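You operate a simulated robot arm through the tools that you are given. There is no shell and no other tool.

Carry out the task below with a simulated robot arm. There is one attempt and no reset: what you move stays moved.

Task
Shut the charger down: green bay off, white bay off, knob to 20, red switch off last.

It is judged by the outcome, as a careful person would: the job done as asked, and still so three seconds after it is handed in. It fails if anything else is knocked over, pushed out of place, dropped, spilled or broken.

Robot
A 7-joint arm with a two-finger parallel gripper, fixed in place. Base frame: the origin is on the floor under the middle of its stand, x ahead of it, y to its left, z up. Units: mm, degrees, N and s.
With the tool pointing down near the work surface it reaches from about 100 to 660 mm from the base axis. Its first joint turns from -66.0 to 66.0 degrees. Payload 1.57 kg.
Tool frame: the origin (TCP) lies between the finger pads and is the grasp point; the fingertips stand 30 mm ahead of it; z points along the fingers, y is the line along which they close. The gripper opens to 80 mm. The fingers are 17 mm wide and 12 mm thick; the gripper's body (40 by 82 mm) begins 80 mm behind the TCP.
Orientation is that of the tool frame in the base frame, as [roll, pitch, yaw] about the fixed x, y, z axes, in that order (R = Rz(yaw) Ry(pitch) Rx(roll)). With the fingers straight down and closing along the base's y, the tool's x points along the base's -x, its y along +y and its z along -z.

Tools
- The arm moves only by the tool jog_arm. Its argument "targets" is a list of rows, each a list of 3 entries, a list of its own where there are three numbers: the shift along the tool's x, y, z in units of 40 mm (1.0 is 40 mm), then the turn, a rotation vector about the tool's x, y, z in units of 5 degrees (1.0 is 5 degrees), then the closure in counts, from 0 (fully open) to 255 (shut). In form: [[[dx, dy, dz], [rx, ry, rz], gripper], ...]. A call has 1 to 20 rows; each row shifts and turns the commanded pose from where the row before left it, along the tool's axes as they then stand. A call with a number of a shift or a turn outside -1 to 1 is refused whole. A row lasts 0.2 s, in which the tool goes at most 50 mm and 8.6 degrees; a call with a longer step from one row to the next is refused whole, and so is a gripper value outside its range. A pose out of reach is approached as far as the arm can. The call stops where the force on the tool passes 60 N (or 10 N more than at its start, if that is more) or the arm is blocked; 0.2 s more then pass. Each finger travels about 72 mm/s and halts on what it meets, pressing with about 31 N; the grip force reading is that of the motor and also rises with nothing between the fingers. The clock runs only during rows and for 0.2 s after the last one: add rows that do not move to give the fingers time. The reply holds the time, the measured pose of the TCP, the force on the tool along the base axes, the opening and the grip force, in the units named above and with some noise, with the torque about the TCP (base axes, N m) and any sound that the robot's microphone picked up, and new pictures: "views" is both (left out), scene, wrist or none.
- Cameras (640 x 400 px; columns grow to the right, rows downward): "scene" is fixed at [63.6, 445.4, 1415.8]; the picture's right is [-0.67, -0.74, 0.00], its down [-0.49, 0.44, -0.75] and it looks along [0.56, -0.50, -0.66] (base axes); focal length 318 px, centre (320, 200). "wrist" rides on the gripper at [72, -7, -122] in the tool frame; the picture's right is [0.09, 1.00, 0.00], its down [-0.84, 0.08, -0.54] and it looks along [-0.54, 0.05, 0.84] (tool axes); focal length 238 px, centre (320, 200). There is no depth. A picture from a camera that has moved, and an enlarged one, comes with that camera's place and axes in the base frame and with its lens.
- inspect(camera, box): a new picture of the part [left, top, right, bottom] of that camera's present view, enlarged. No time passes.
- finish_job(): hands the job in; it is judged then, once.

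Nothing tells you positions but the pictures and the camera data. Unless the task says otherwise, let go and move clear before handing in.

The tools are called after "Request:" by a JSON object that holds its "api" and its "payload". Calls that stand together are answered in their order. jog_arm: Moves the arm, as the interface text tells. Its arguments: {"type":"object","properties":{"targets":{"type":"array"},"views":{"type":"string","enum":["both","scene","wrist","none"]}},"required":["targets"]} The other tools are called the same way: inspect (camera, box) takes an enlarged picture of a part of a camera's view; finish_job () hands the job in.

At the start:

```text
clock: 0.0
tcp_pos: [428.8, -164.2, 1115.7]
tool_rot: [180.0, 0.0, -180.0]
contact_force: [-0.1, 0.1, 0.0]
ft_torque: [0.02, 0.0, 0.0]
grip_width: 80.3
finger_force: 0.0
```

scene: 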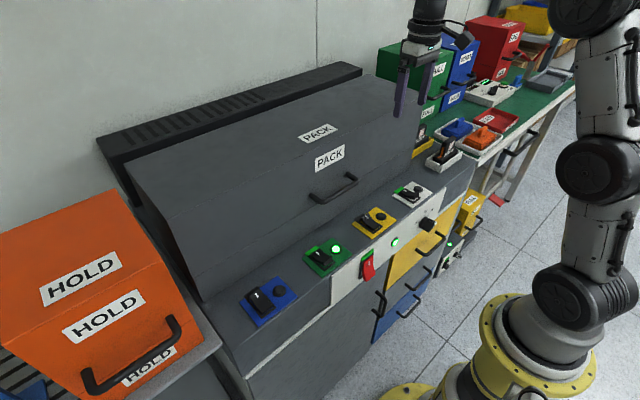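
wrist: 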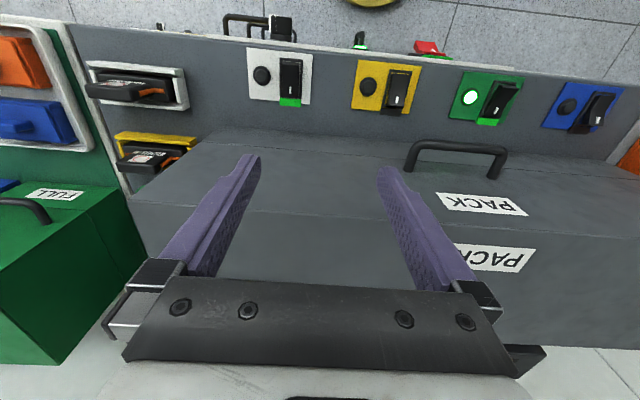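

I see a charger console with four bay switches (blue, green, yellow, white), a front panel with a red switch, a green lamp and a black knob. I'll enlarge the views before moving anything.

Request:
{"api": "inspect", "payload": {"camera": "scene", "box": [220, 160, 480, 330]}}

Request:
{"api": "inspect", "payload": {"camera": "scene", "box": [340, 170, 460, 245]}}

Request:
{"api": "inspect", "payload": {"camera": "scene", "box": [290, 220, 410, 295]}}

Request:
{"api": "inspect", "payload": {"camera": "wrist", "box": [220, 20, 640, 150]}}

```text
2.35 times, centred on (350, 245) of scene
camera zoom: at [63.6, 445.4, 1415.8], right [-0.67, -0.74, 0.0], down [-0.49, 0.44, -0.75], along [0.56, -0.5, -0.66], focal length 748 px, centre (249, 94)
```

zoom: 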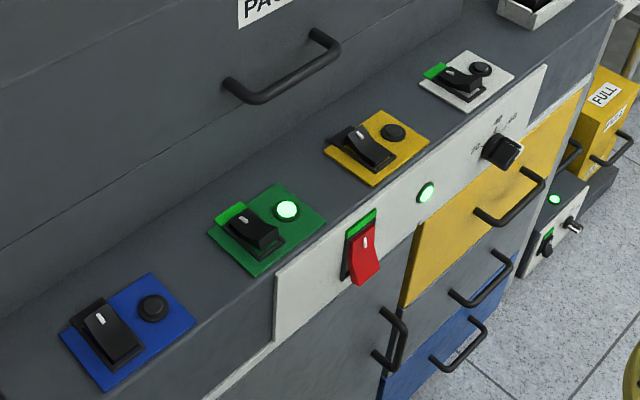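

```text
5.33 times, centred on (400, 208) of scene
camera zoom: at [63.6, 445.4, 1415.8], right [-0.67, -0.74, 0.0], down [-0.49, 0.44, -0.75], along [0.56, -0.5, -0.66], focal length 1696 px, centre (-107, 160)
```

zoom: 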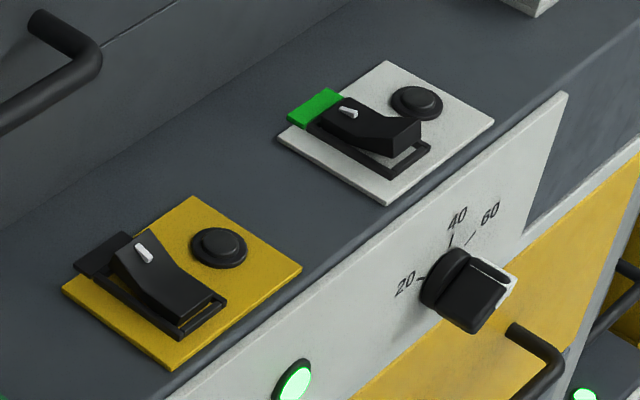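

```text
5.33 times, centred on (350, 258) of scene
camera zoom: at [63.6, 445.4, 1415.8], right [-0.67, -0.74, 0.0], down [-0.49, 0.44, -0.75], along [0.56, -0.5, -0.66], focal length 1696 px, centre (160, -107)
```

zoom: 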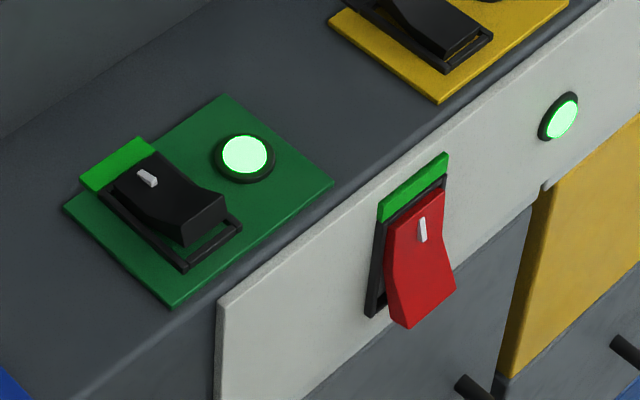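

```text
1.52 times, centred on (430, 85) of wrist
camera zoom: at [357.1, -169.7, 1236.1], right [-0.09, 1.0, 0.0], down [0.84, 0.08, 0.54], along [0.54, 0.05, -0.84], focal length 363 px, centre (152, 375)
```

zoom: 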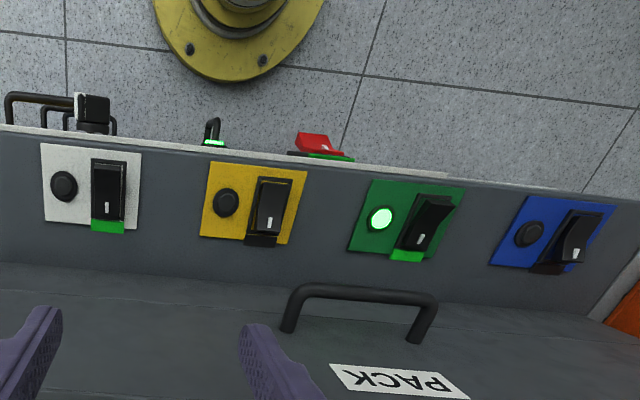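

The bay rockers sit on a level deck near z≈815, with white at y≈-250 and green at y≈85. The red switch and knob are on the front panel facing the robot at about x≈340. I'll back the tool off and tilt it so the wrist camera can see the front panel.

Request:
{"api": "jog_arm", "payload": {"targets": [[[0.9, 0, 0], [0, 0, 0], 0], [[0.9, 0, 0], [0, 0, 0], 0], [[0.9, 0, 0], [0, 0, 0], 0], [[0.9, 0, 0], [0, 0, 0], 0], [[0, 0, 0], [0, -1, 0], 0], [[0, 0, 0], [0, -1, 0], 0], [[0, 0, 0], [0, -1, 0], 0], [[0, 0, 0], [0, -1, 0], 0], [[0, 0, 0], [0, -1, 0], 0], [[0, 0, 0], [0, -1, 0], 0]]}}

```text
clock: 2.2
tcp_pos: [284.5, -163.0, 1115.6]
tool_rot: [180.0, 30.1, -179.9]
contact_force: [0.6, -0.4, 0.0]
ft_torque: [-0.03, -0.03, 0.02]
grip_width: 80.0
finger_force: 0.0
camera wrist: at [161.7, -169.0, 1183.9], right [-0.08, 1.0, -0.05], down [0.45, 0.08, 0.89], along [0.89, 0.05, -0.46], focal length 238 px, centre (320, 200)
```

scene: 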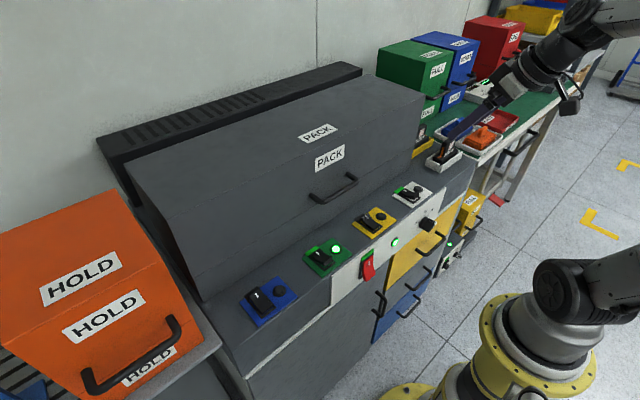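
wrist: 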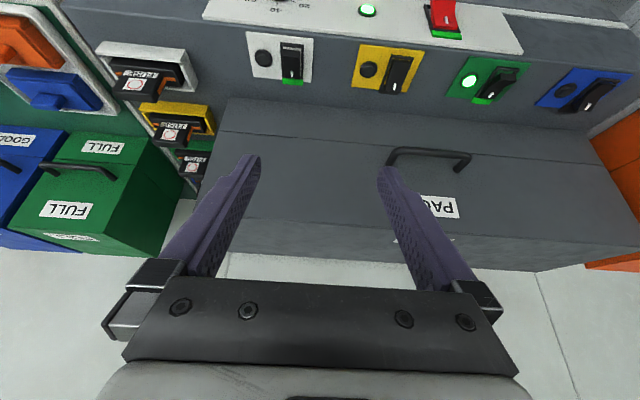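

The front panel is just at the top edge of the wrist view. I'll lower the tool in front of the panel, staying clear of it, to see the knob and the red switch.

Request:
{"api": "jog_arm", "payload": {"targets": [[[0.597, 0, 0.776], [0, 0, 0], 0], [[0.597, 0, 0.776], [0, 0, 0], 0], [[0.597, 0, 0.776], [0, 0, 0], 0], [[0.597, 0, 0.776], [0, 0, 0], 0], [[0.597, 0, 0.776], [0, 0, 0], 0], [[0.597, 0, 0.776], [0, 0, 0], 0]]}}

```text
clock: 3.6
tcp_pos: [252.8, -164.2, 881.5]
tool_rot: [-179.9, 30.1, -179.9]
contact_force: [-0.8, 0.9, 0.0]
ft_torque: [-0.01, -0.03, -0.03]
grip_width: 80.0
finger_force: 0.1
camera wrist: at [129.8, -170.2, 950.8], right [-0.08, 1.0, -0.05], down [0.45, 0.08, 0.89], along [0.89, 0.05, -0.46], focal length 238 px, centre (320, 200)
```

scene: 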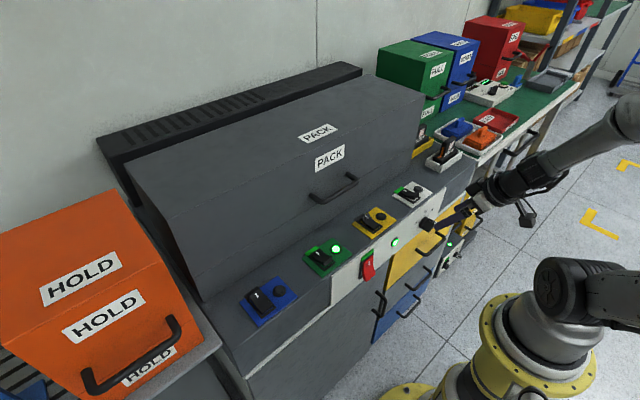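
wrist: 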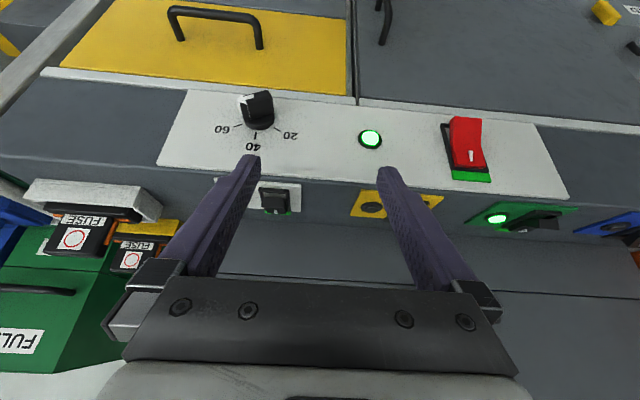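

Request:
{"api": "inspect", "payload": {"camera": "wrist", "box": [180, 70, 340, 170]}}

Request:
{"api": "inspect", "payload": {"camera": "wrist", "box": [340, 80, 580, 230]}}

Request:
{"api": "inspect", "payload": {"camera": "scene", "box": [380, 150, 540, 250]}}

```text
4.00 times, centred on (260, 120) of wrist
camera zoom: at [129.8, -170.2, 950.8], right [-0.08, 1.0, -0.05], down [0.45, 0.08, 0.89], along [0.89, 0.05, -0.46], focal length 953 px, centre (560, 520)
```

zoom: 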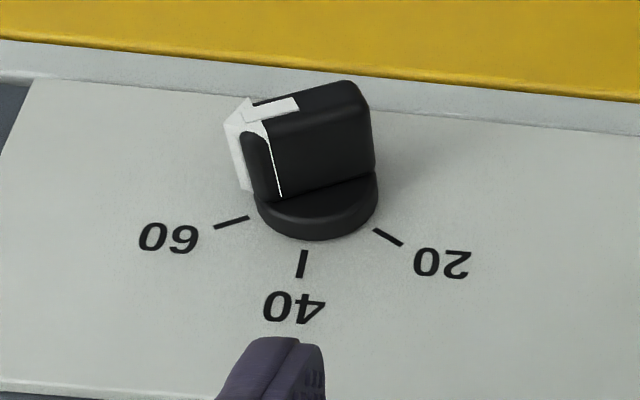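

```text
2.67 times, centred on (460, 155) of wrist
camera zoom: at [129.8, -170.2, 950.8], right [-0.08, 1.0, -0.05], down [0.45, 0.08, 0.89], along [0.89, 0.05, -0.46], focal length 636 px, centre (-53, 320)
```

zoom: 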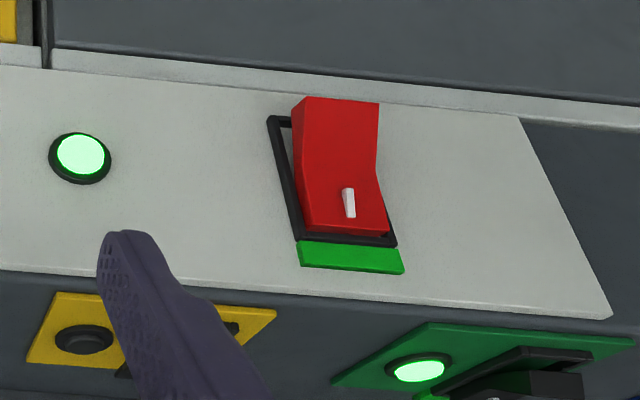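

```text
4.00 times, centred on (460, 200) of scene
camera zoom: at [63.6, 445.4, 1415.8], right [-0.67, -0.74, 0.0], down [-0.49, 0.44, -0.75], along [0.56, -0.5, -0.66], focal length 1272 px, centre (-240, 200)
```

zoom: 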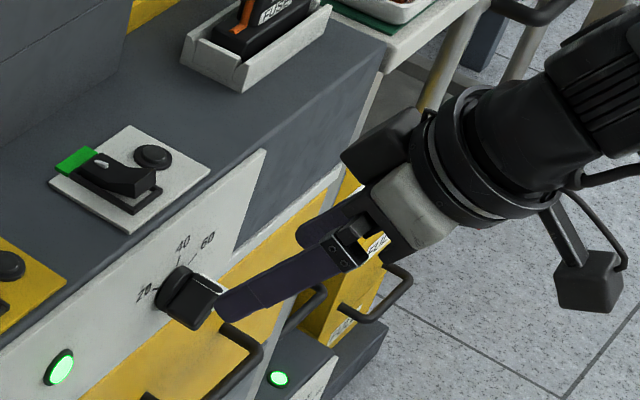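

The front panel is vertical at about x≈360. The knob pointer is at 60, with the 20 mark on the +y side. Blue and yellow show a dark flag (off). Green, white and red show a green flag (on), so each of those needs its raised end pressed. Next I go above the green rocker with the gripper closed.

Request:
{"api": "jog_arm", "payload": {"targets": [[[0, 0.9, 0], [0, 1, 0], 255], [[0, 0.9, 0], [0, 1, 0], 255], [[0, 0.9, 0], [0, 1, 0], 255], [[0, 0.9, 0], [0, 1, 0], 255], [[0, 0.9, 0], [0, 1, 0], 255], [[0, 0.9, 0], [0, 1, 0], 255], [[-0.665, 0.355, -0.15], [0, 0, 0], 255], [[-0.665, 0.355, -0.15], [0, 0, 0], 255], [[-0.665, 0.355, -0.15], [0, 0, 0], 255], [[-0.665, 0.355, -0.15], [0, 0, 0], 255], [[-0.665, 0.355, -0.15], [0, 0, 0], 255], [[0, 0, 0], [0, 0, 0], 255]]}}

```text
clock: 6.2
tcp_pos: [387.6, 123.8, 912.9]
tool_rot: [179.9, 0.0, 180.0]
contact_force: [-0.4, 0.4, 0.2]
ft_torque: [-0.03, 0.01, 0.04]
grip_width: 0.0
finger_force: 20.9
camera wrist: at [316.4, 117.4, 1034.6], right [-0.09, 1.0, 0.0], down [0.84, 0.08, 0.54], along [0.54, 0.05, -0.84], focal length 238 px, centre (320, 200)
```

scene: 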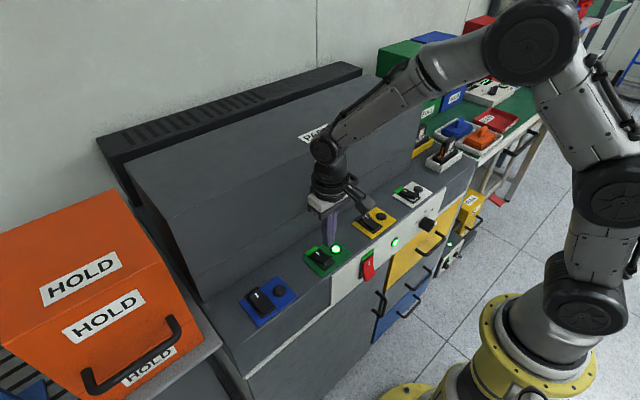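
wrist: 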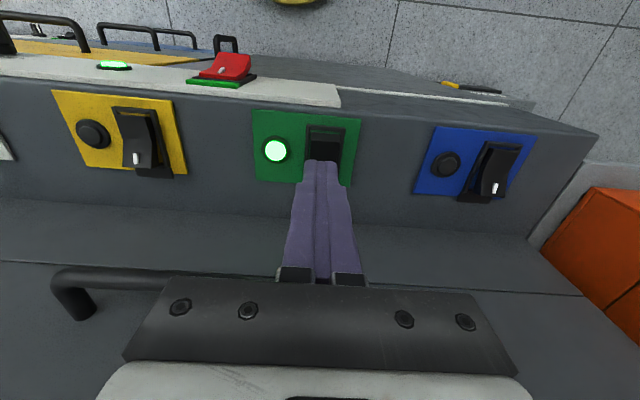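

Request:
{"api": "inspect", "payload": {"camera": "wrist", "box": [230, 90, 390, 190]}}

Request:
{"api": "inspect", "payload": {"camera": "scene", "box": [290, 200, 370, 280]}}

```text
4.00 times, centred on (310, 140) of wrist
camera zoom: at [316.4, 117.4, 1034.6], right [-0.09, 1.0, 0.0], down [0.84, 0.08, 0.54], along [0.54, 0.05, -0.84], focal length 953 px, centre (360, 440)
```

zoom: 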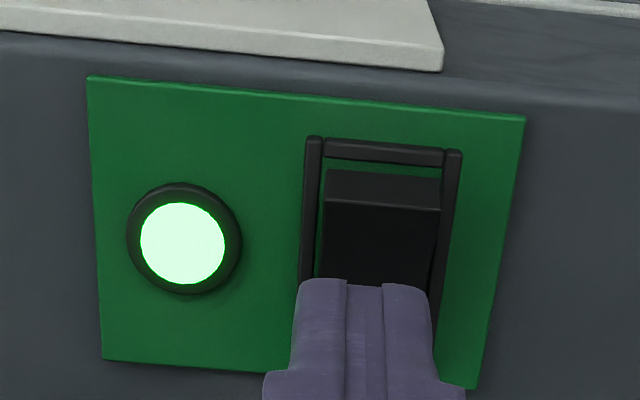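

```text
5.00 times, centred on (330, 240) of scene
camera zoom: at [63.6, 445.4, 1415.8], right [-0.67, -0.74, 0.0], down [-0.49, 0.44, -0.75], along [0.56, -0.5, -0.66], focal length 1590 px, centre (270, 0)
```

zoom: 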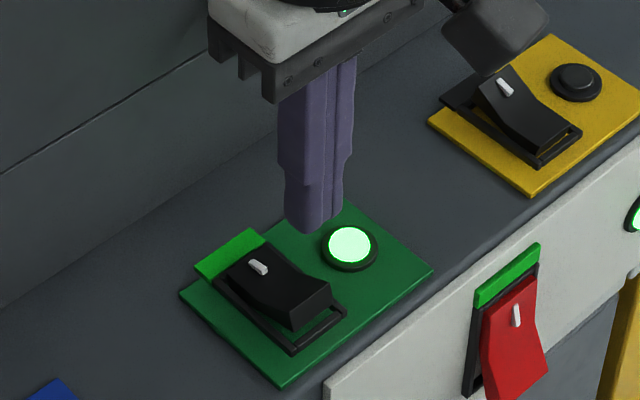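

The finger tips are right over the green rocker's raised near end, at about x≈386, y≈126, z≈835. I'll tilt the tool 20° so the near edge of the tips presses, and come down to just above it.

Request:
{"api": "jog_arm", "payload": {"targets": [[[0, 0.06, 0], [0, -1, 0], 255], [[0, 0, 0], [0, -1, 0], 255], [[0, 0, 0], [0, -1, 0], 255], [[0, 0, 0], [0, -1, 0], 255], [[0.15, 0, 0.41], [0, 0, 0], 255], [[0.12, 0, 0.33], [0, 0, 0], 255], [[0, 0, 0], [0, 0, 0], 255]]}}

Request:
{"api": "inspect", "payload": {"camera": "wrist", "box": [230, 90, 390, 190]}}

Request:
{"api": "inspect", "payload": {"camera": "scene", "box": [290, 200, 370, 280]}}

```text
clock: 7.8
tcp_pos: [386.2, 127.4, 881.7]
tool_rot: [-179.9, 20.0, 180.0]
contact_force: [0.5, 0.1, 0.1]
ft_torque: [-0.01, 0.01, -0.03]
grip_width: 0.0
finger_force: 21.1
camera wrist: at [278.3, 120.6, 970.5], right [-0.09, 1.0, -0.03], down [0.6, 0.08, 0.8], along [0.79, 0.05, -0.6], focal length 238 px, centre (320, 200)
```

scene: 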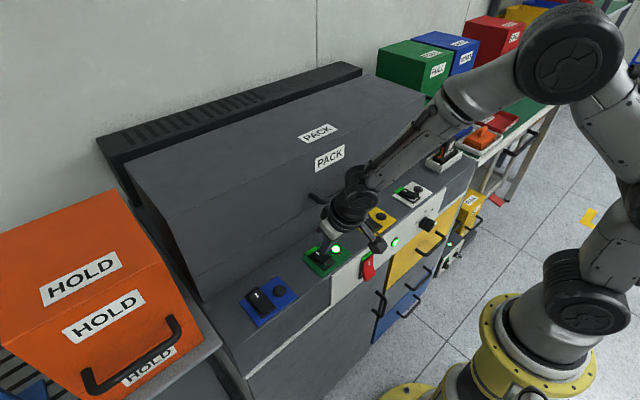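
wrist: 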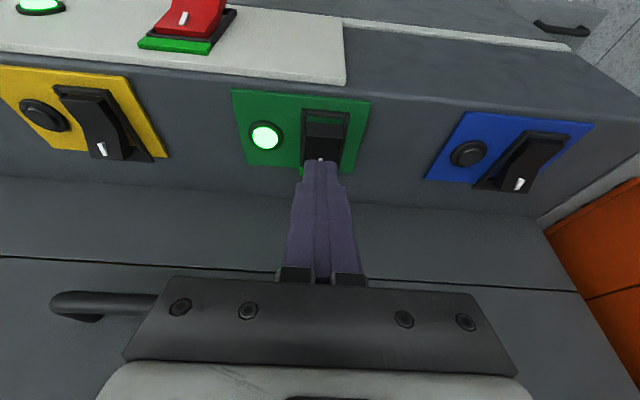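

```text
4.00 times, centred on (310, 140) of wrist
camera zoom: at [278.3, 120.6, 970.5], right [-0.09, 1.0, -0.03], down [0.6, 0.08, 0.8], along [0.79, 0.05, -0.6], focal length 953 px, centre (360, 440)
```

zoom: 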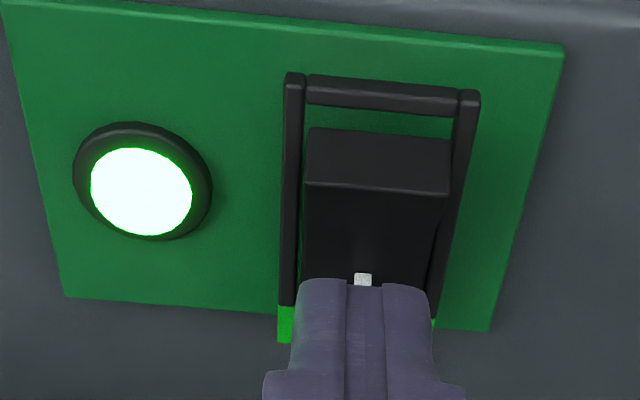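

```text
5.00 times, centred on (330, 240) of scene
camera zoom: at [63.6, 445.4, 1415.8], right [-0.67, -0.74, 0.0], down [-0.49, 0.44, -0.75], along [0.56, -0.5, -0.66], focal length 1590 px, centre (270, 0)
```

zoom: 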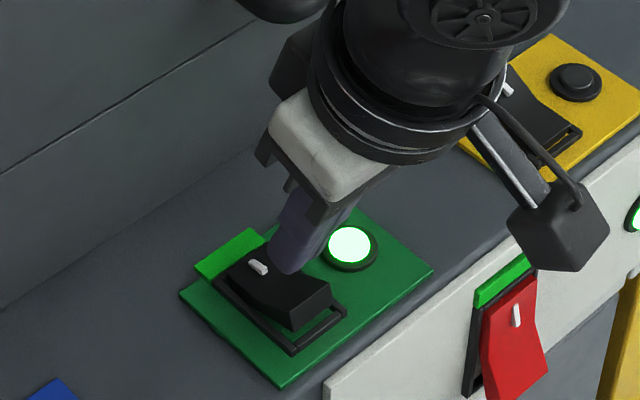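

The tip's lower edge is about 17 mm above the rocker's near end and lined up in y. I'll lower it slowly and watch the force and the microphone.

Request:
{"api": "jog_arm", "payload": {"targets": [[[0.0684, 0, 0.188], [0, 0, 0], 255], [[0.0684, 0, 0.188], [0, 0, 0], 255], [[0.0171, 0, 0.047], [0, 0, 0], 255], [[0.0171, 0, 0.047], [0, 0, 0], 255], [[0.0171, 0, 0.047], [0, 0, 0], 255], [[0.0171, 0, 0.047], [0, 0, 0], 255]]}}

Request:
{"api": "inspect", "payload": {"camera": "wrist", "box": [230, 70, 390, 170]}}

```text
clock: 9.2
tcp_pos: [387.1, 126.0, 856.1]
tool_rot: [-180.0, 20.0, 179.9]
contact_force: [-0.7, 0.7, 0.3]
ft_torque: [-0.03, 0.06, 0.0]
grip_width: 0.0
finger_force: 21.4
heard: click
camera wrist: at [277.8, 120.5, 945.9], right [-0.09, 1.0, -0.03], down [0.6, 0.08, 0.8], along [0.79, 0.05, -0.6], focal length 238 px, centre (320, 200)
```

scene: 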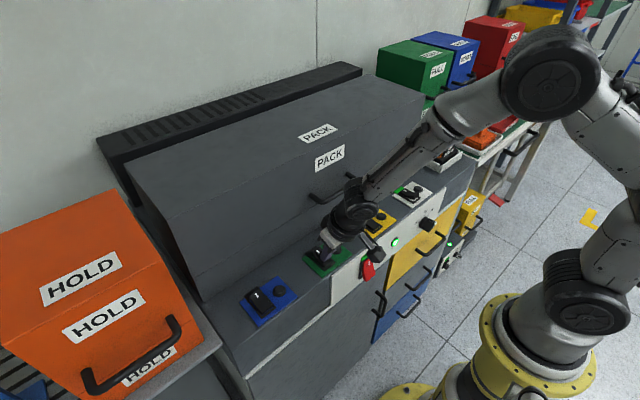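
wrist: 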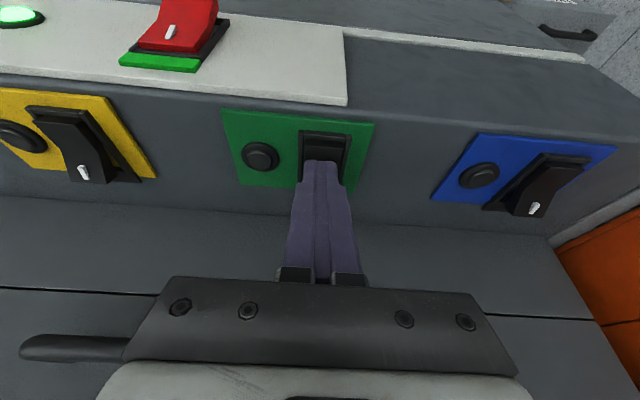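

```text
4.00 times, centred on (310, 120) of wrist
camera zoom: at [277.8, 120.5, 945.9], right [-0.09, 1.0, -0.03], down [0.6, 0.08, 0.8], along [0.79, 0.05, -0.6], focal length 953 px, centre (360, 520)
```

zoom: 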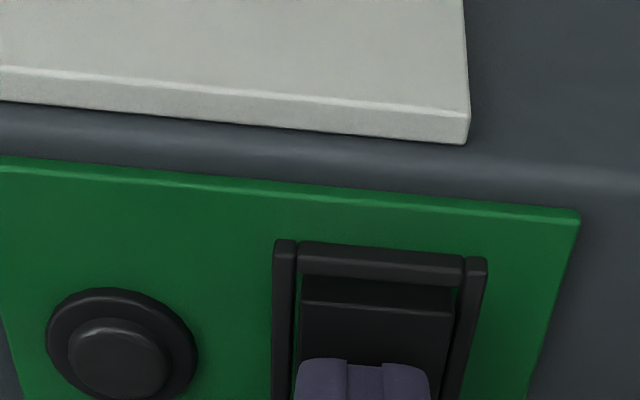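

There was a click and the green lamp went dark. I'll lift off, check the green rocker, and carry the tool across above the white bay.

Request:
{"api": "jog_arm", "payload": {"targets": [[[-0.171, 0, -0.47], [0, 0, 0], 255], [[-0.205, 0, -0.564], [0, 0, 0], 255], [[0, -0.95, 0], [0, 0, 0], 255], [[0, -0.95, 0], [0, 0, 0], 255], [[0, -0.95, 0], [0, 0, 0], 255], [[0, -0.95, 0], [0, 0, 0], 255], [[0, -0.95, 0], [0, 0, 0], 255], [[0, -0.95, 0], [0, 0, 0], 255], [[0, -0.95, 0], [0, 0, 0], 255], [[0, -0.95, 0], [0, 0, 0], 255], [[0, -0.8, 0], [0, 0, 0], 255], [[0, 0, 0], [0, 0, 0], 255]]}}

Request:
{"api": "inspect", "payload": {"camera": "wrist", "box": [230, 70, 390, 170]}}

Request:
{"api": "inspect", "payload": {"camera": "scene", "box": [290, 200, 390, 280]}}

Request:
{"api": "inspect", "payload": {"camera": "scene", "box": [370, 150, 470, 230]}}

```text
clock: 11.8
tcp_pos: [387.0, -208.9, 902.2]
tool_rot: [179.9, 20.0, 179.9]
contact_force: [0.2, -0.2, 0.7]
ft_torque: [0.02, 0.02, -0.01]
grip_width: 0.0
finger_force: 21.1
camera wrist: at [278.2, -215.2, 990.9], right [-0.09, 1.0, -0.03], down [0.6, 0.08, 0.8], along [0.79, 0.05, -0.6], focal length 238 px, centre (320, 200)
```

scene: 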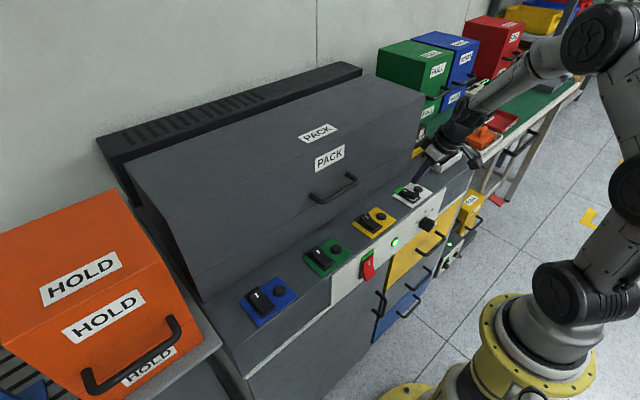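
wrist: 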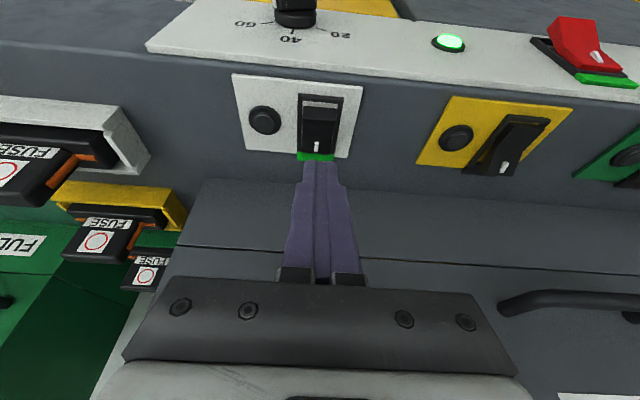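

```text
4.00 times, centred on (310, 120) of wrist
camera zoom: at [278.2, -215.2, 990.9], right [-0.09, 1.0, -0.03], down [0.6, 0.08, 0.8], along [0.79, 0.05, -0.6], focal length 953 px, centre (360, 520)
```

zoom: 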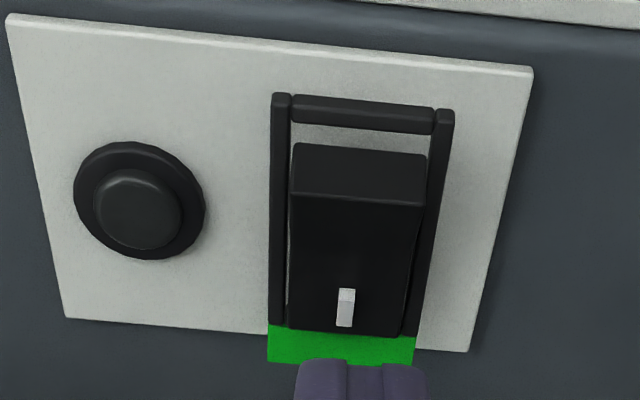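

```text
5.00 times, centred on (340, 240) of scene
camera zoom: at [63.6, 445.4, 1415.8], right [-0.67, -0.74, 0.0], down [-0.49, 0.45, -0.75], along [0.56, -0.5, -0.66], focal length 1590 px, centre (220, 0)
```

zoom: 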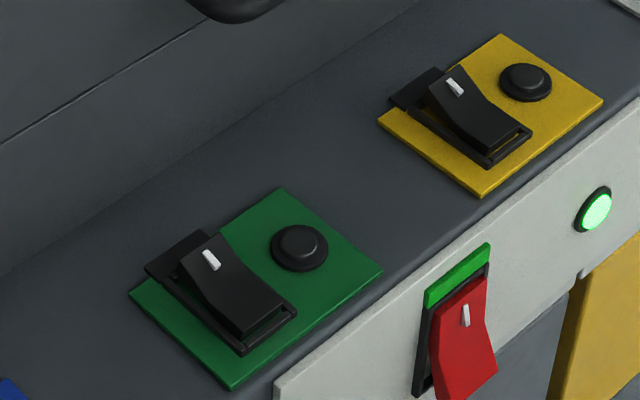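

```text
5.00 times, centred on (420, 190) of scene
camera zoom: at [63.6, 445.4, 1415.8], right [-0.67, -0.74, 0.0], down [-0.49, 0.45, -0.75], along [0.56, -0.5, -0.66], focal length 1590 px, centre (-180, 250)
```

zoom: 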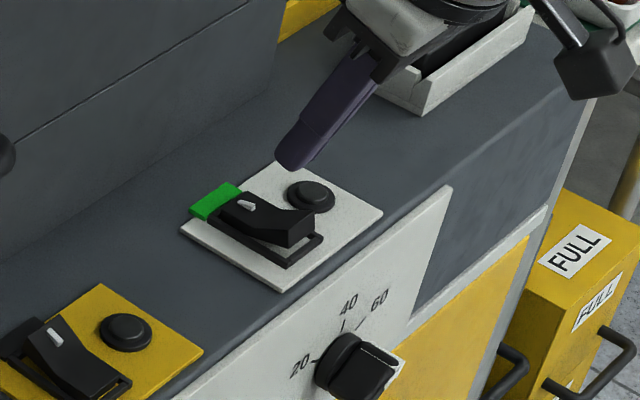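

Green now looks the same as the yellow bay: off, dark flag, lamp out. The white rocker's near end is at about (386, -211, 834), so I'll press it the same way.

Request:
{"api": "jog_arm", "payload": {"targets": [[[0.0855, -0.05, 0.235], [0, 0, 0], 255], [[0.0855, 0, 0.235], [0, 0, 0], 255], [[0.0855, 0, 0.235], [0, 0, 0], 255], [[0.0342, 0, 0.094], [0, 0, 0], 255], [[0.0171, 0, 0.047], [0, 0, 0], 255], [[0.0171, 0, 0.047], [0, 0, 0], 255], [[0.0171, 0, 0.047], [0, 0, 0], 255], [[0.0171, 0, 0.047], [0, 0, 0], 255], [[0.0171, 0, 0.047], [0, 0, 0], 255], [[0.0171, 0, 0.047], [0, 0, 0], 255]]}}

Request:
{"api": "inspect", "payload": {"camera": "wrist", "box": [230, 70, 390, 170]}}

Request:
{"api": "inspect", "payload": {"camera": "scene", "box": [370, 150, 470, 230]}}

```text
clock: 14.0
tcp_pos: [386.8, -211.1, 855.9]
tool_rot: [179.9, 19.9, 180.0]
contact_force: [-5.0, 2.2, 8.8]
ft_torque: [0.07, 0.12, -0.06]
grip_width: 0.2
finger_force: 21.5
heard: click
camera wrist: at [277.4, -217.6, 944.6], right [-0.09, 1.0, -0.03], down [0.6, 0.08, 0.8], along [0.8, 0.05, -0.6], focal length 238 px, centre (320, 200)
```

scene: 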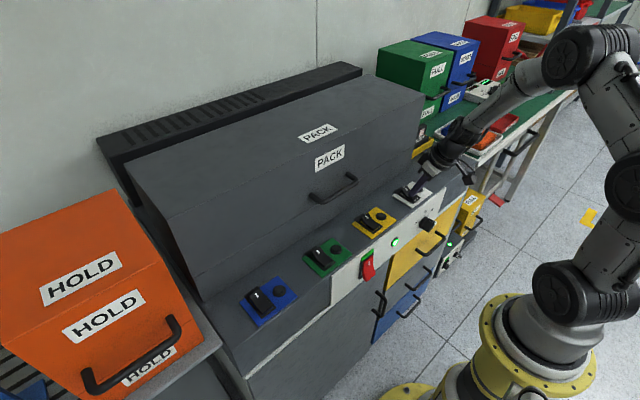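
wrist: 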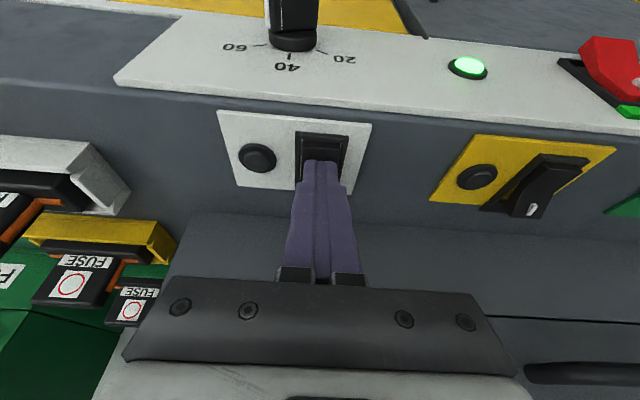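

```text
4.00 times, centred on (310, 120) of wrist
camera zoom: at [277.4, -217.6, 944.6], right [-0.09, 1.0, -0.03], down [0.6, 0.08, 0.8], along [0.8, 0.05, -0.6], focal length 953 px, centre (360, 520)
```

zoom: 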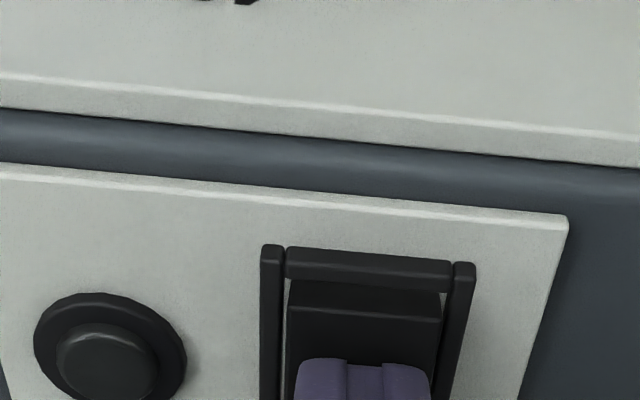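

```text
5.00 times, centred on (420, 190) of scene
camera zoom: at [63.4, 445.5, 1415.8], right [-0.67, -0.74, 0.0], down [-0.49, 0.44, -0.75], along [0.56, -0.5, -0.66], focal length 1590 px, centre (-180, 250)
```

zoom: 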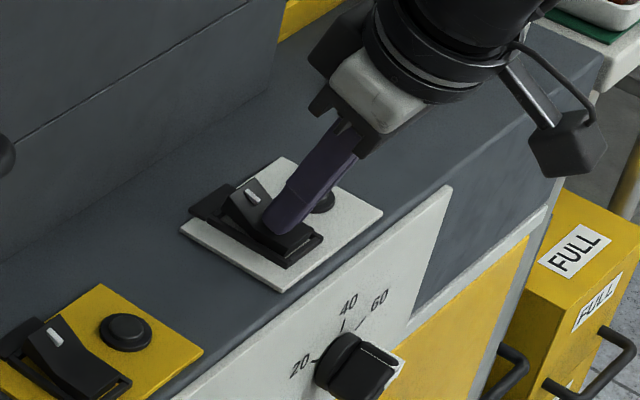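

There was a click and the white bay's flag is now covered. I'll lift off, back away and tilt up in front of the knob for a frontal look, opening the gripper as I go.

Request:
{"api": "jog_arm", "payload": {"targets": [[[-0.214, 0, -0.5875], [0, 0, 0], 255], [[-0.214, 0, -0.5875], [0, 0, 0], 255], [[0.8, 0, -0.291], [0, 0, 0], 255], [[0.8, 0, -0.291], [0, 0, 0], 255], [[0.8, 0, -0.291], [0, 0, 0], 255], [[0.8, 0, -0.291], [0, 0, 0], 255], [[0.8, 0, -0.291], [0, 0, 0], 255], [[0, -0.09, 0], [0, -1, 0], 0], [[0, -0.09, 0], [0, -1, 0], 0], [[0, -0.09, 0], [0, -1, 0], 0], [[0, -0.09, 0], [0, -1, 0], 0], [[0, -0.09, 0], [0, -1, 0], 0], [[0, -0.09, 0], [0, -1, 0], 0], [[0, -0.09, 0], [0, -1, 0], 0], [[0, -0.09, 0], [0, -1, 0], 0], [[0.866, 0, 0.5], [0, 0, 0], 0], [[0.866, 0, 0.5], [0, 0, 0], 0], [[0, 0, 0], [0, 0, 0], 0]]}}

Request:
{"api": "inspect", "payload": {"camera": "scene", "box": [340, 150, 460, 240]}}

Request:
{"api": "inspect", "payload": {"camera": "wrist", "box": [210, 20, 430, 170]}}

```text
clock: 17.8
tcp_pos: [293.3, -203.5, 824.0]
tool_rot: [-179.8, 60.0, -179.9]
contact_force: [0.6, 0.5, 0.5]
ft_torque: [0.03, -0.02, -0.03]
grip_width: 80.0
finger_force: 0.1
out of reach, approached as far as the arm can: row 10, 11, 12, 13, 14, 15
camera wrist: at [152.9, -209.1, 821.9], right [-0.05, 1.0, -0.08], down [-0.05, 0.08, 1.0], along [1.0, 0.05, 0.05], focal length 238 px, centre (320, 200)
```

scene: 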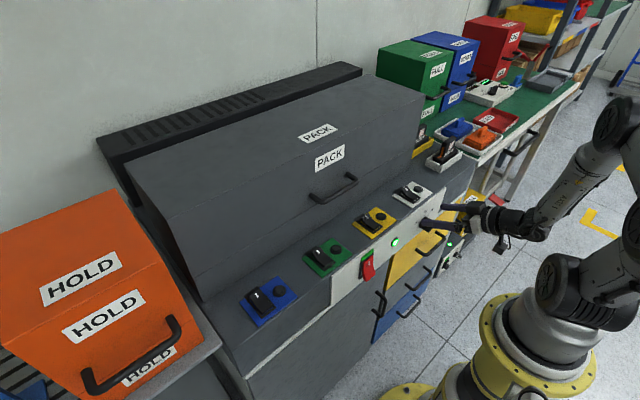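
wrist: 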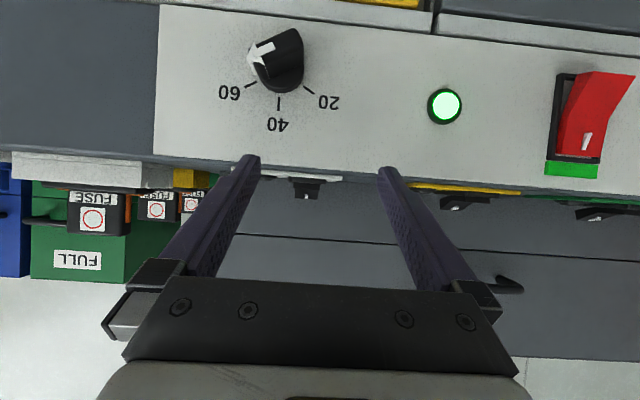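

```text
4.44 times, centred on (400, 195) of scene
camera zoom: at [63.6, 445.4, 1415.8], right [-0.67, -0.74, 0.0], down [-0.49, 0.44, -0.75], along [0.56, -0.5, -0.66], focal length 1413 px, centre (-36, 222)
```

zoom: 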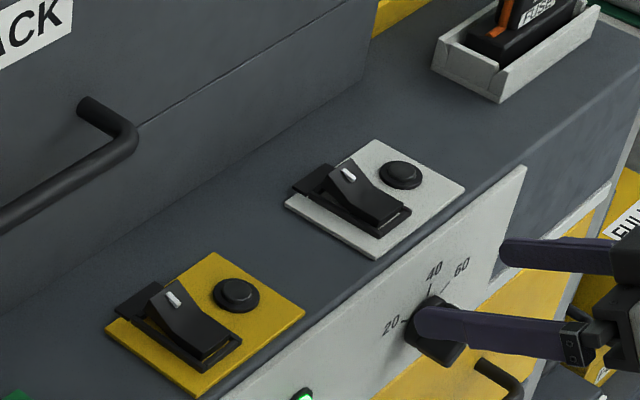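

```text
2.67 times, centred on (320, 95) of wrist
camera zoom: at [152.9, -209.1, 821.9], right [-0.05, 1.0, -0.08], down [-0.05, 0.08, 1.0], along [1.0, 0.05, 0.05], focal length 636 px, centre (320, 480)
```

zoom: 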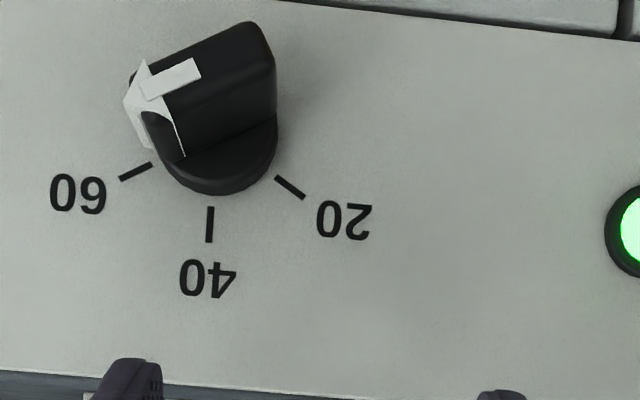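

Both bays now read off. The knob axis is at about (y=-240, z=727) on the panel at x≈355, with its pointer on 60. I'll zoom in on the knob to get its grip dimensions.

Request:
{"api": "inspect", "payload": {"camera": "wrist", "box": [230, 15, 350, 90]}}

Request:
{"api": "inspect", "payload": {"camera": "scene", "box": [410, 190, 530, 265]}}

```text
5.33 times, centred on (290, 52) of wrist
camera zoom: at [152.9, -209.1, 821.9], right [-0.05, 1.0, -0.08], down [-0.05, 0.08, 1.0], along [1.0, 0.05, 0.05], focal length 1271 px, centre (480, 987)
```

zoom: 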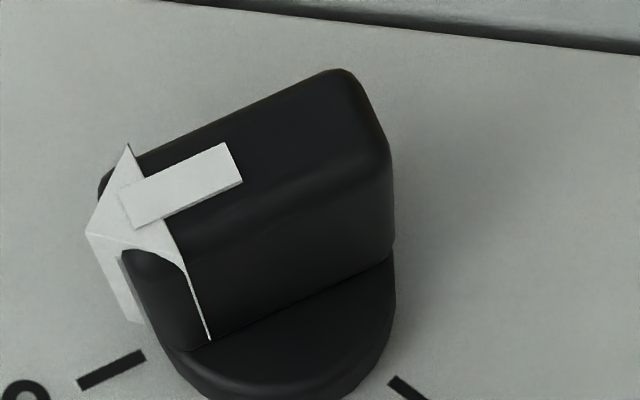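

```text
5.33 times, centred on (470, 228) of scene
camera zoom: at [63.6, 445.4, 1415.8], right [-0.67, -0.74, 0.0], down [-0.49, 0.44, -0.75], along [0.56, -0.5, -0.66], focal length 1696 px, centre (-480, 53)
```

zoom: 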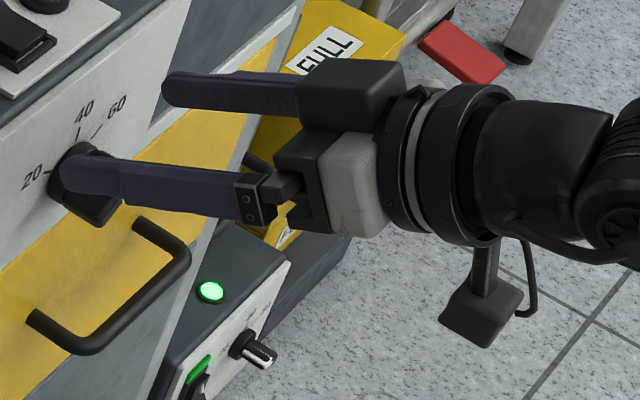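

The knob's bar is about 34×14 mm. It stands from x≈320 to x≈344 in front of its disc. I'll check whether the arm can hold the tool fully horizontal here, still clear of the panel.

Request:
{"api": "jog_arm", "payload": {"targets": [[[0, -0.3, 0], [0, -1, 0], 0], [[0, -0.3, 0], [0, -1, 0], 0], [[0, -0.3, 0], [0, -1, 0], 0], [[0, 0, 0], [0, -1, 0], 0], [[0, 0, 0], [0, -1, 0], 0], [[0, 0, 0], [0, -1, 0], 0], [[0, 0, 0], [0, 0, 0], 0]], "views": "scene"}}

```text
clock: 19.4
tcp_pos: [343.1, -244.4, 840.5]
tool_rot: [92.1, 89.8, 92.3]
contact_force: [0.0, -0.3, 0.1]
ft_torque: [0.02, 0.04, -0.02]
grip_width: 79.8
finger_force: 0.0
out of reach, approached as far as the arm can: row 1, 2, 3, 4, 5, 6
```

scene: 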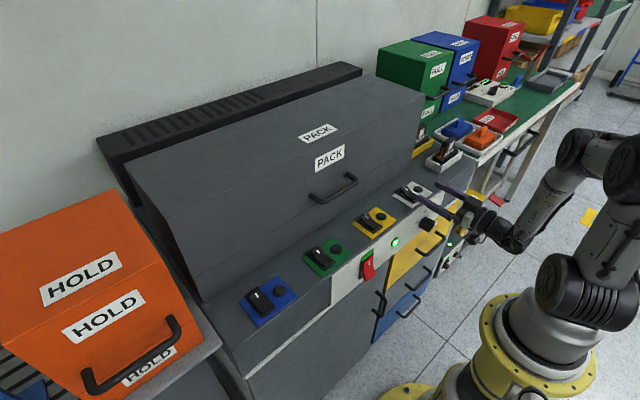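

The arm cannot hold a horizontal grip this close to the panel. I'll turn the knob by pushing it with closed fingers from above instead. The tail goes down first, then the pointer end goes across toward the 20 side. First I lift away and return to the 20° tilt above and in front of the knob.

Request:
{"api": "jog_arm", "payload": {"targets": [[[-0.75, 0, 0], [0, 0, 0], 0], [[-0.75, 0, 0], [0, 0, 0], 0], [[0, 0, 0], [0, 1, 0], 255], [[0, 0, 0], [0, 1, 0], 255], [[0, 0, 0], [0, 1, 0], 255], [[0, 0, 0], [0, 1, 0], 255], [[0, 0, 0], [0, 1, 0], 255], [[0, 0, 0], [0, 1, 0], 255], [[0, 0, 0], [0, 1, 0], 255], [[0, 0, 0], [0, 1, 0], 255], [[0, 0, 0], [0, 1, 0], 255], [[0, 0, 0], [0, 1, 0], 255], [[0, 0, 0], [0, 1, 0], 255], [[0, 0, 0], [0, 1, 0], 255], [[0, 0, 0], [0, 1, 0], 255], [[0, 0, 0], [0, 1, 0], 255], [[0, 0, 0], [0, 0, 0], 255]]}}

```text
clock: 23.0
tcp_pos: [342.9, -243.1, 901.3]
tool_rot: [-179.9, 19.9, -179.9]
contact_force: [-0.1, -0.5, 0.0]
ft_torque: [0.02, 0.02, -0.01]
grip_width: 0.0
finger_force: 21.1
camera wrist: at [234.2, -249.7, 989.3], right [-0.09, 1.0, -0.03], down [0.6, 0.08, 0.79], along [0.79, 0.05, -0.61], focal length 238 px, centre (320, 200)
```

scene: 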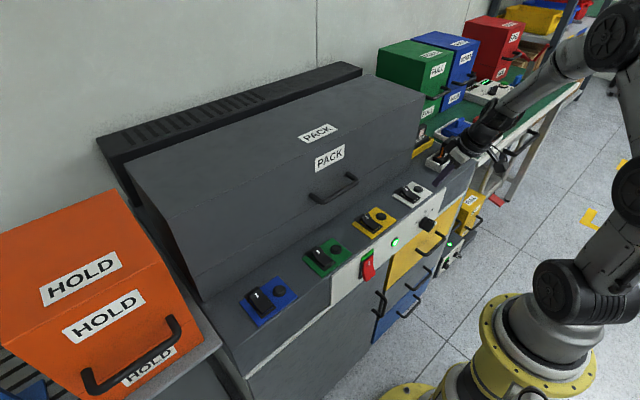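
wrist: 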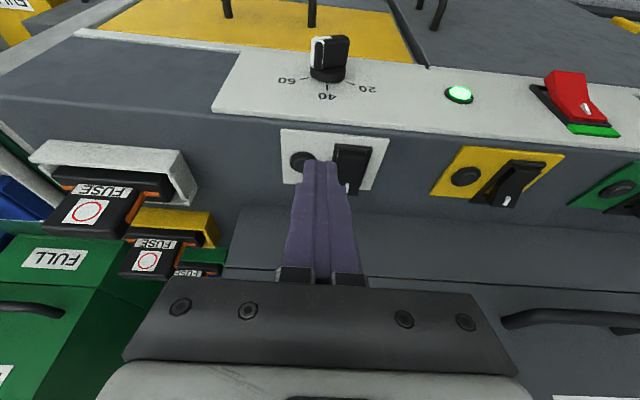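

Back in the 20° posture. I'll zoom in on the knob once more from here to refine its position before going down.

Request:
{"api": "inspect", "payload": {"camera": "wrist", "box": [260, 20, 400, 108]}}

```text
4.55 times, centred on (330, 64) of wrist
camera zoom: at [234.2, -249.7, 989.3], right [-0.09, 1.0, -0.03], down [0.6, 0.08, 0.79], along [0.79, 0.05, -0.61], focal length 1083 px, centre (274, 818)
```

zoom: 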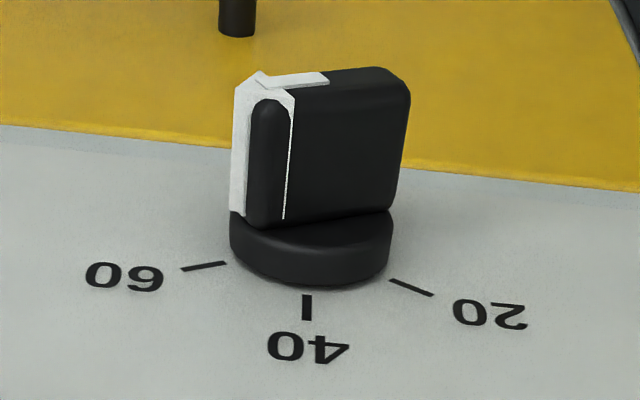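

The refined estimate puts the knob axis at (y≈-240, z≈727.5), the bar from x≈322 to 345, and the panel at 355. I'll move the closed fingers to just above the knob's tail side.

Request:
{"api": "jog_arm", "payload": {"targets": [[[0.47, 0.625, -0.171], [0, 0, 0], 255], [[0, 0, 0], [0, 0, 0], 255], [[0.285, 0, 0.783], [0, 0, 0], 255], [[0.285, 0, 0.783], [0, 0, 0], 255], [[0.285, 0, 0.783], [0, 0, 0], 255], [[0, 0, 0], [0, 0, 0], 255]]}}

Request:
{"api": "inspect", "payload": {"camera": "wrist", "box": [230, 70, 390, 170]}}

Request:
{"api": "inspect", "payload": {"camera": "scene", "box": [380, 160, 480, 240]}}

```text
clock: 24.4
tcp_pos: [321.4, -218.0, 801.8]
tool_rot: [180.0, 19.9, -180.0]
contact_force: [0.0, 0.5, -0.4]
ft_torque: [-0.01, -0.02, 0.01]
grip_width: 0.0
finger_force: 21.6
camera wrist: at [213.0, -223.6, 890.7], right [-0.09, 1.0, -0.03], down [0.6, 0.08, 0.8], along [0.79, 0.05, -0.6], focal length 238 px, centre (320, 200)
```

scene: 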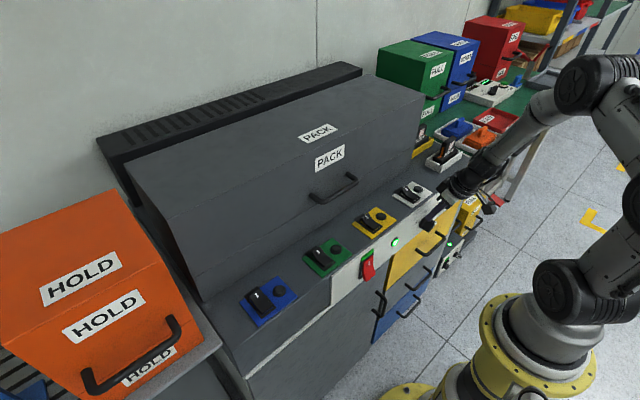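
wrist: 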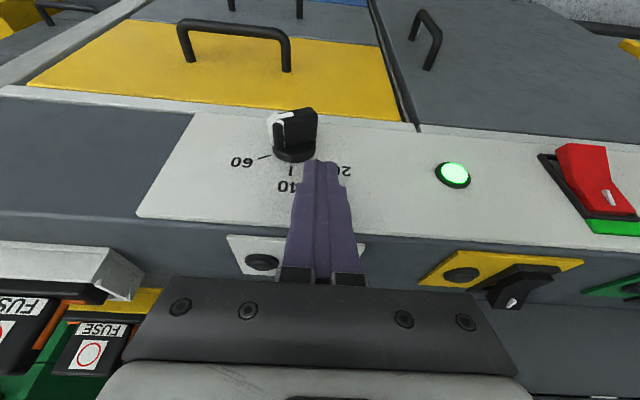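

```text
4.00 times, centred on (310, 120) of wrist
camera zoom: at [213.0, -223.6, 890.7], right [-0.09, 1.0, -0.03], down [0.6, 0.08, 0.8], along [0.79, 0.05, -0.6], focal length 953 px, centre (360, 520)
```

zoom: 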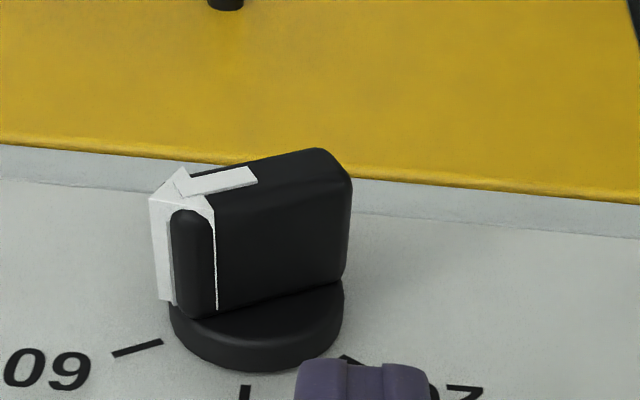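

```text
5.00 times, centred on (430, 200) of scene
camera zoom: at [63.6, 445.4, 1415.8], right [-0.67, -0.74, 0.0], down [-0.49, 0.44, -0.75], along [0.56, -0.5, -0.66], focal length 1590 px, centre (-230, 200)
```

zoom: 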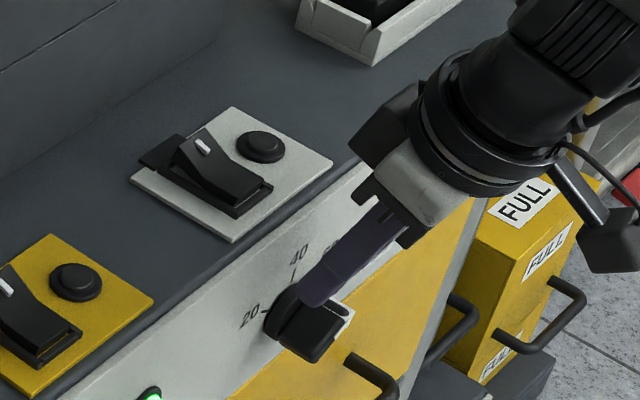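

The fingers are above the knob's tail with the right depth between the bar's outer face and its disc. I'll go down slowly onto the tail.

Request:
{"api": "jog_arm", "payload": {"targets": [[[0.171, 0, 0.47], [0, 0, 0], 255], [[0.1368, 0, 0.376], [0, 0, 0], 255], [[0.0171, 0, 0.047], [0, 0, 0], 255], [[0.0171, 0, 0.047], [0, 0, 0], 255], [[0.0171, 0, 0.047], [0, 0, 0], 255], [[0.0171, 0, 0.047], [0, 0, 0], 255], [[0.0171, 0, 0.047], [0, 0, 0], 255]]}}

Request:
{"api": "inspect", "payload": {"camera": "wrist", "box": [230, 90, 390, 190]}}

Request:
{"api": "inspect", "payload": {"camera": "scene", "box": [380, 180, 480, 260]}}

```text
clock: 26.0
tcp_pos: [322.0, -218.4, 755.3]
tool_rot: [180.0, 20.0, -179.9]
contact_force: [0.2, 0.1, 0.6]
ft_torque: [0.03, 0.03, -0.01]
grip_width: 0.0
finger_force: 21.5
camera wrist: at [213.3, -224.6, 843.5], right [-0.09, 1.0, -0.03], down [0.6, 0.08, 0.8], along [0.79, 0.05, -0.61], focal length 238 px, centre (320, 200)
```

scene: 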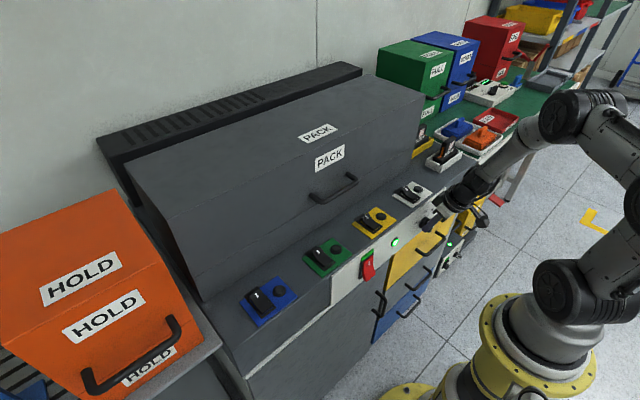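
wrist: 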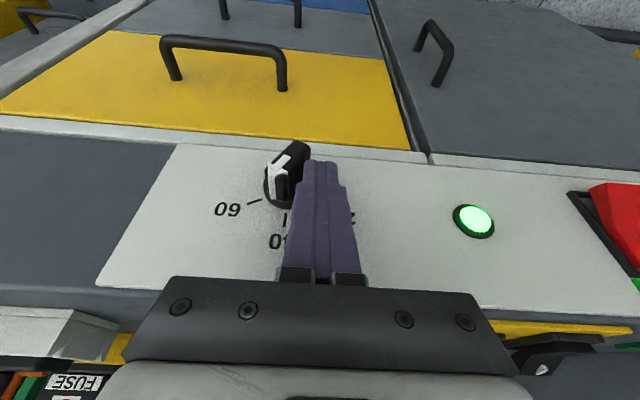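

```text
4.00 times, centred on (310, 140) of wrist
camera zoom: at [213.3, -224.6, 843.5], right [-0.09, 1.0, -0.03], down [0.6, 0.08, 0.8], along [0.79, 0.05, -0.61], focal length 953 px, centre (360, 440)
```

zoom: 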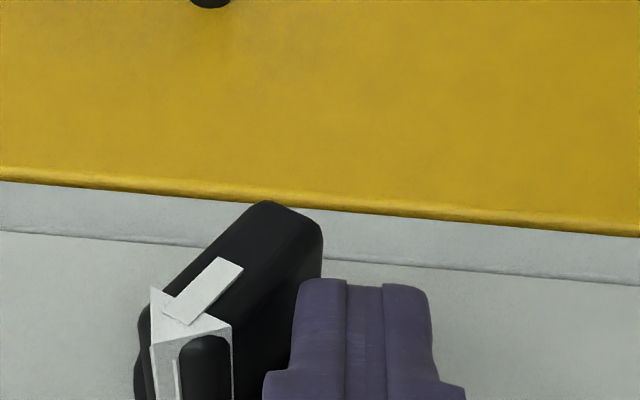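

```text
5.00 times, centred on (430, 220) of scene
camera zoom: at [63.6, 445.4, 1415.8], right [-0.67, -0.74, 0.0], down [-0.49, 0.44, -0.75], along [0.56, -0.5, -0.66], focal length 1590 px, centre (-230, 100)
```

zoom: 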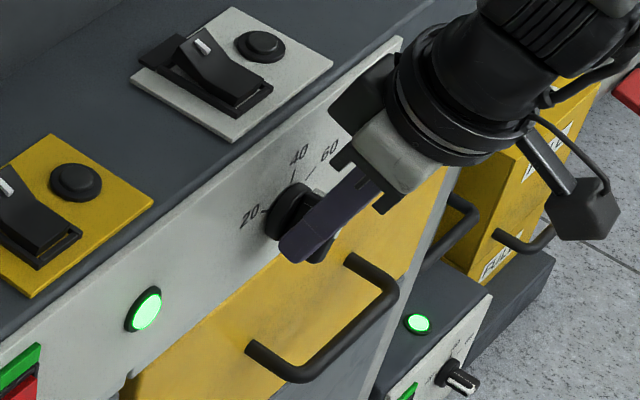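

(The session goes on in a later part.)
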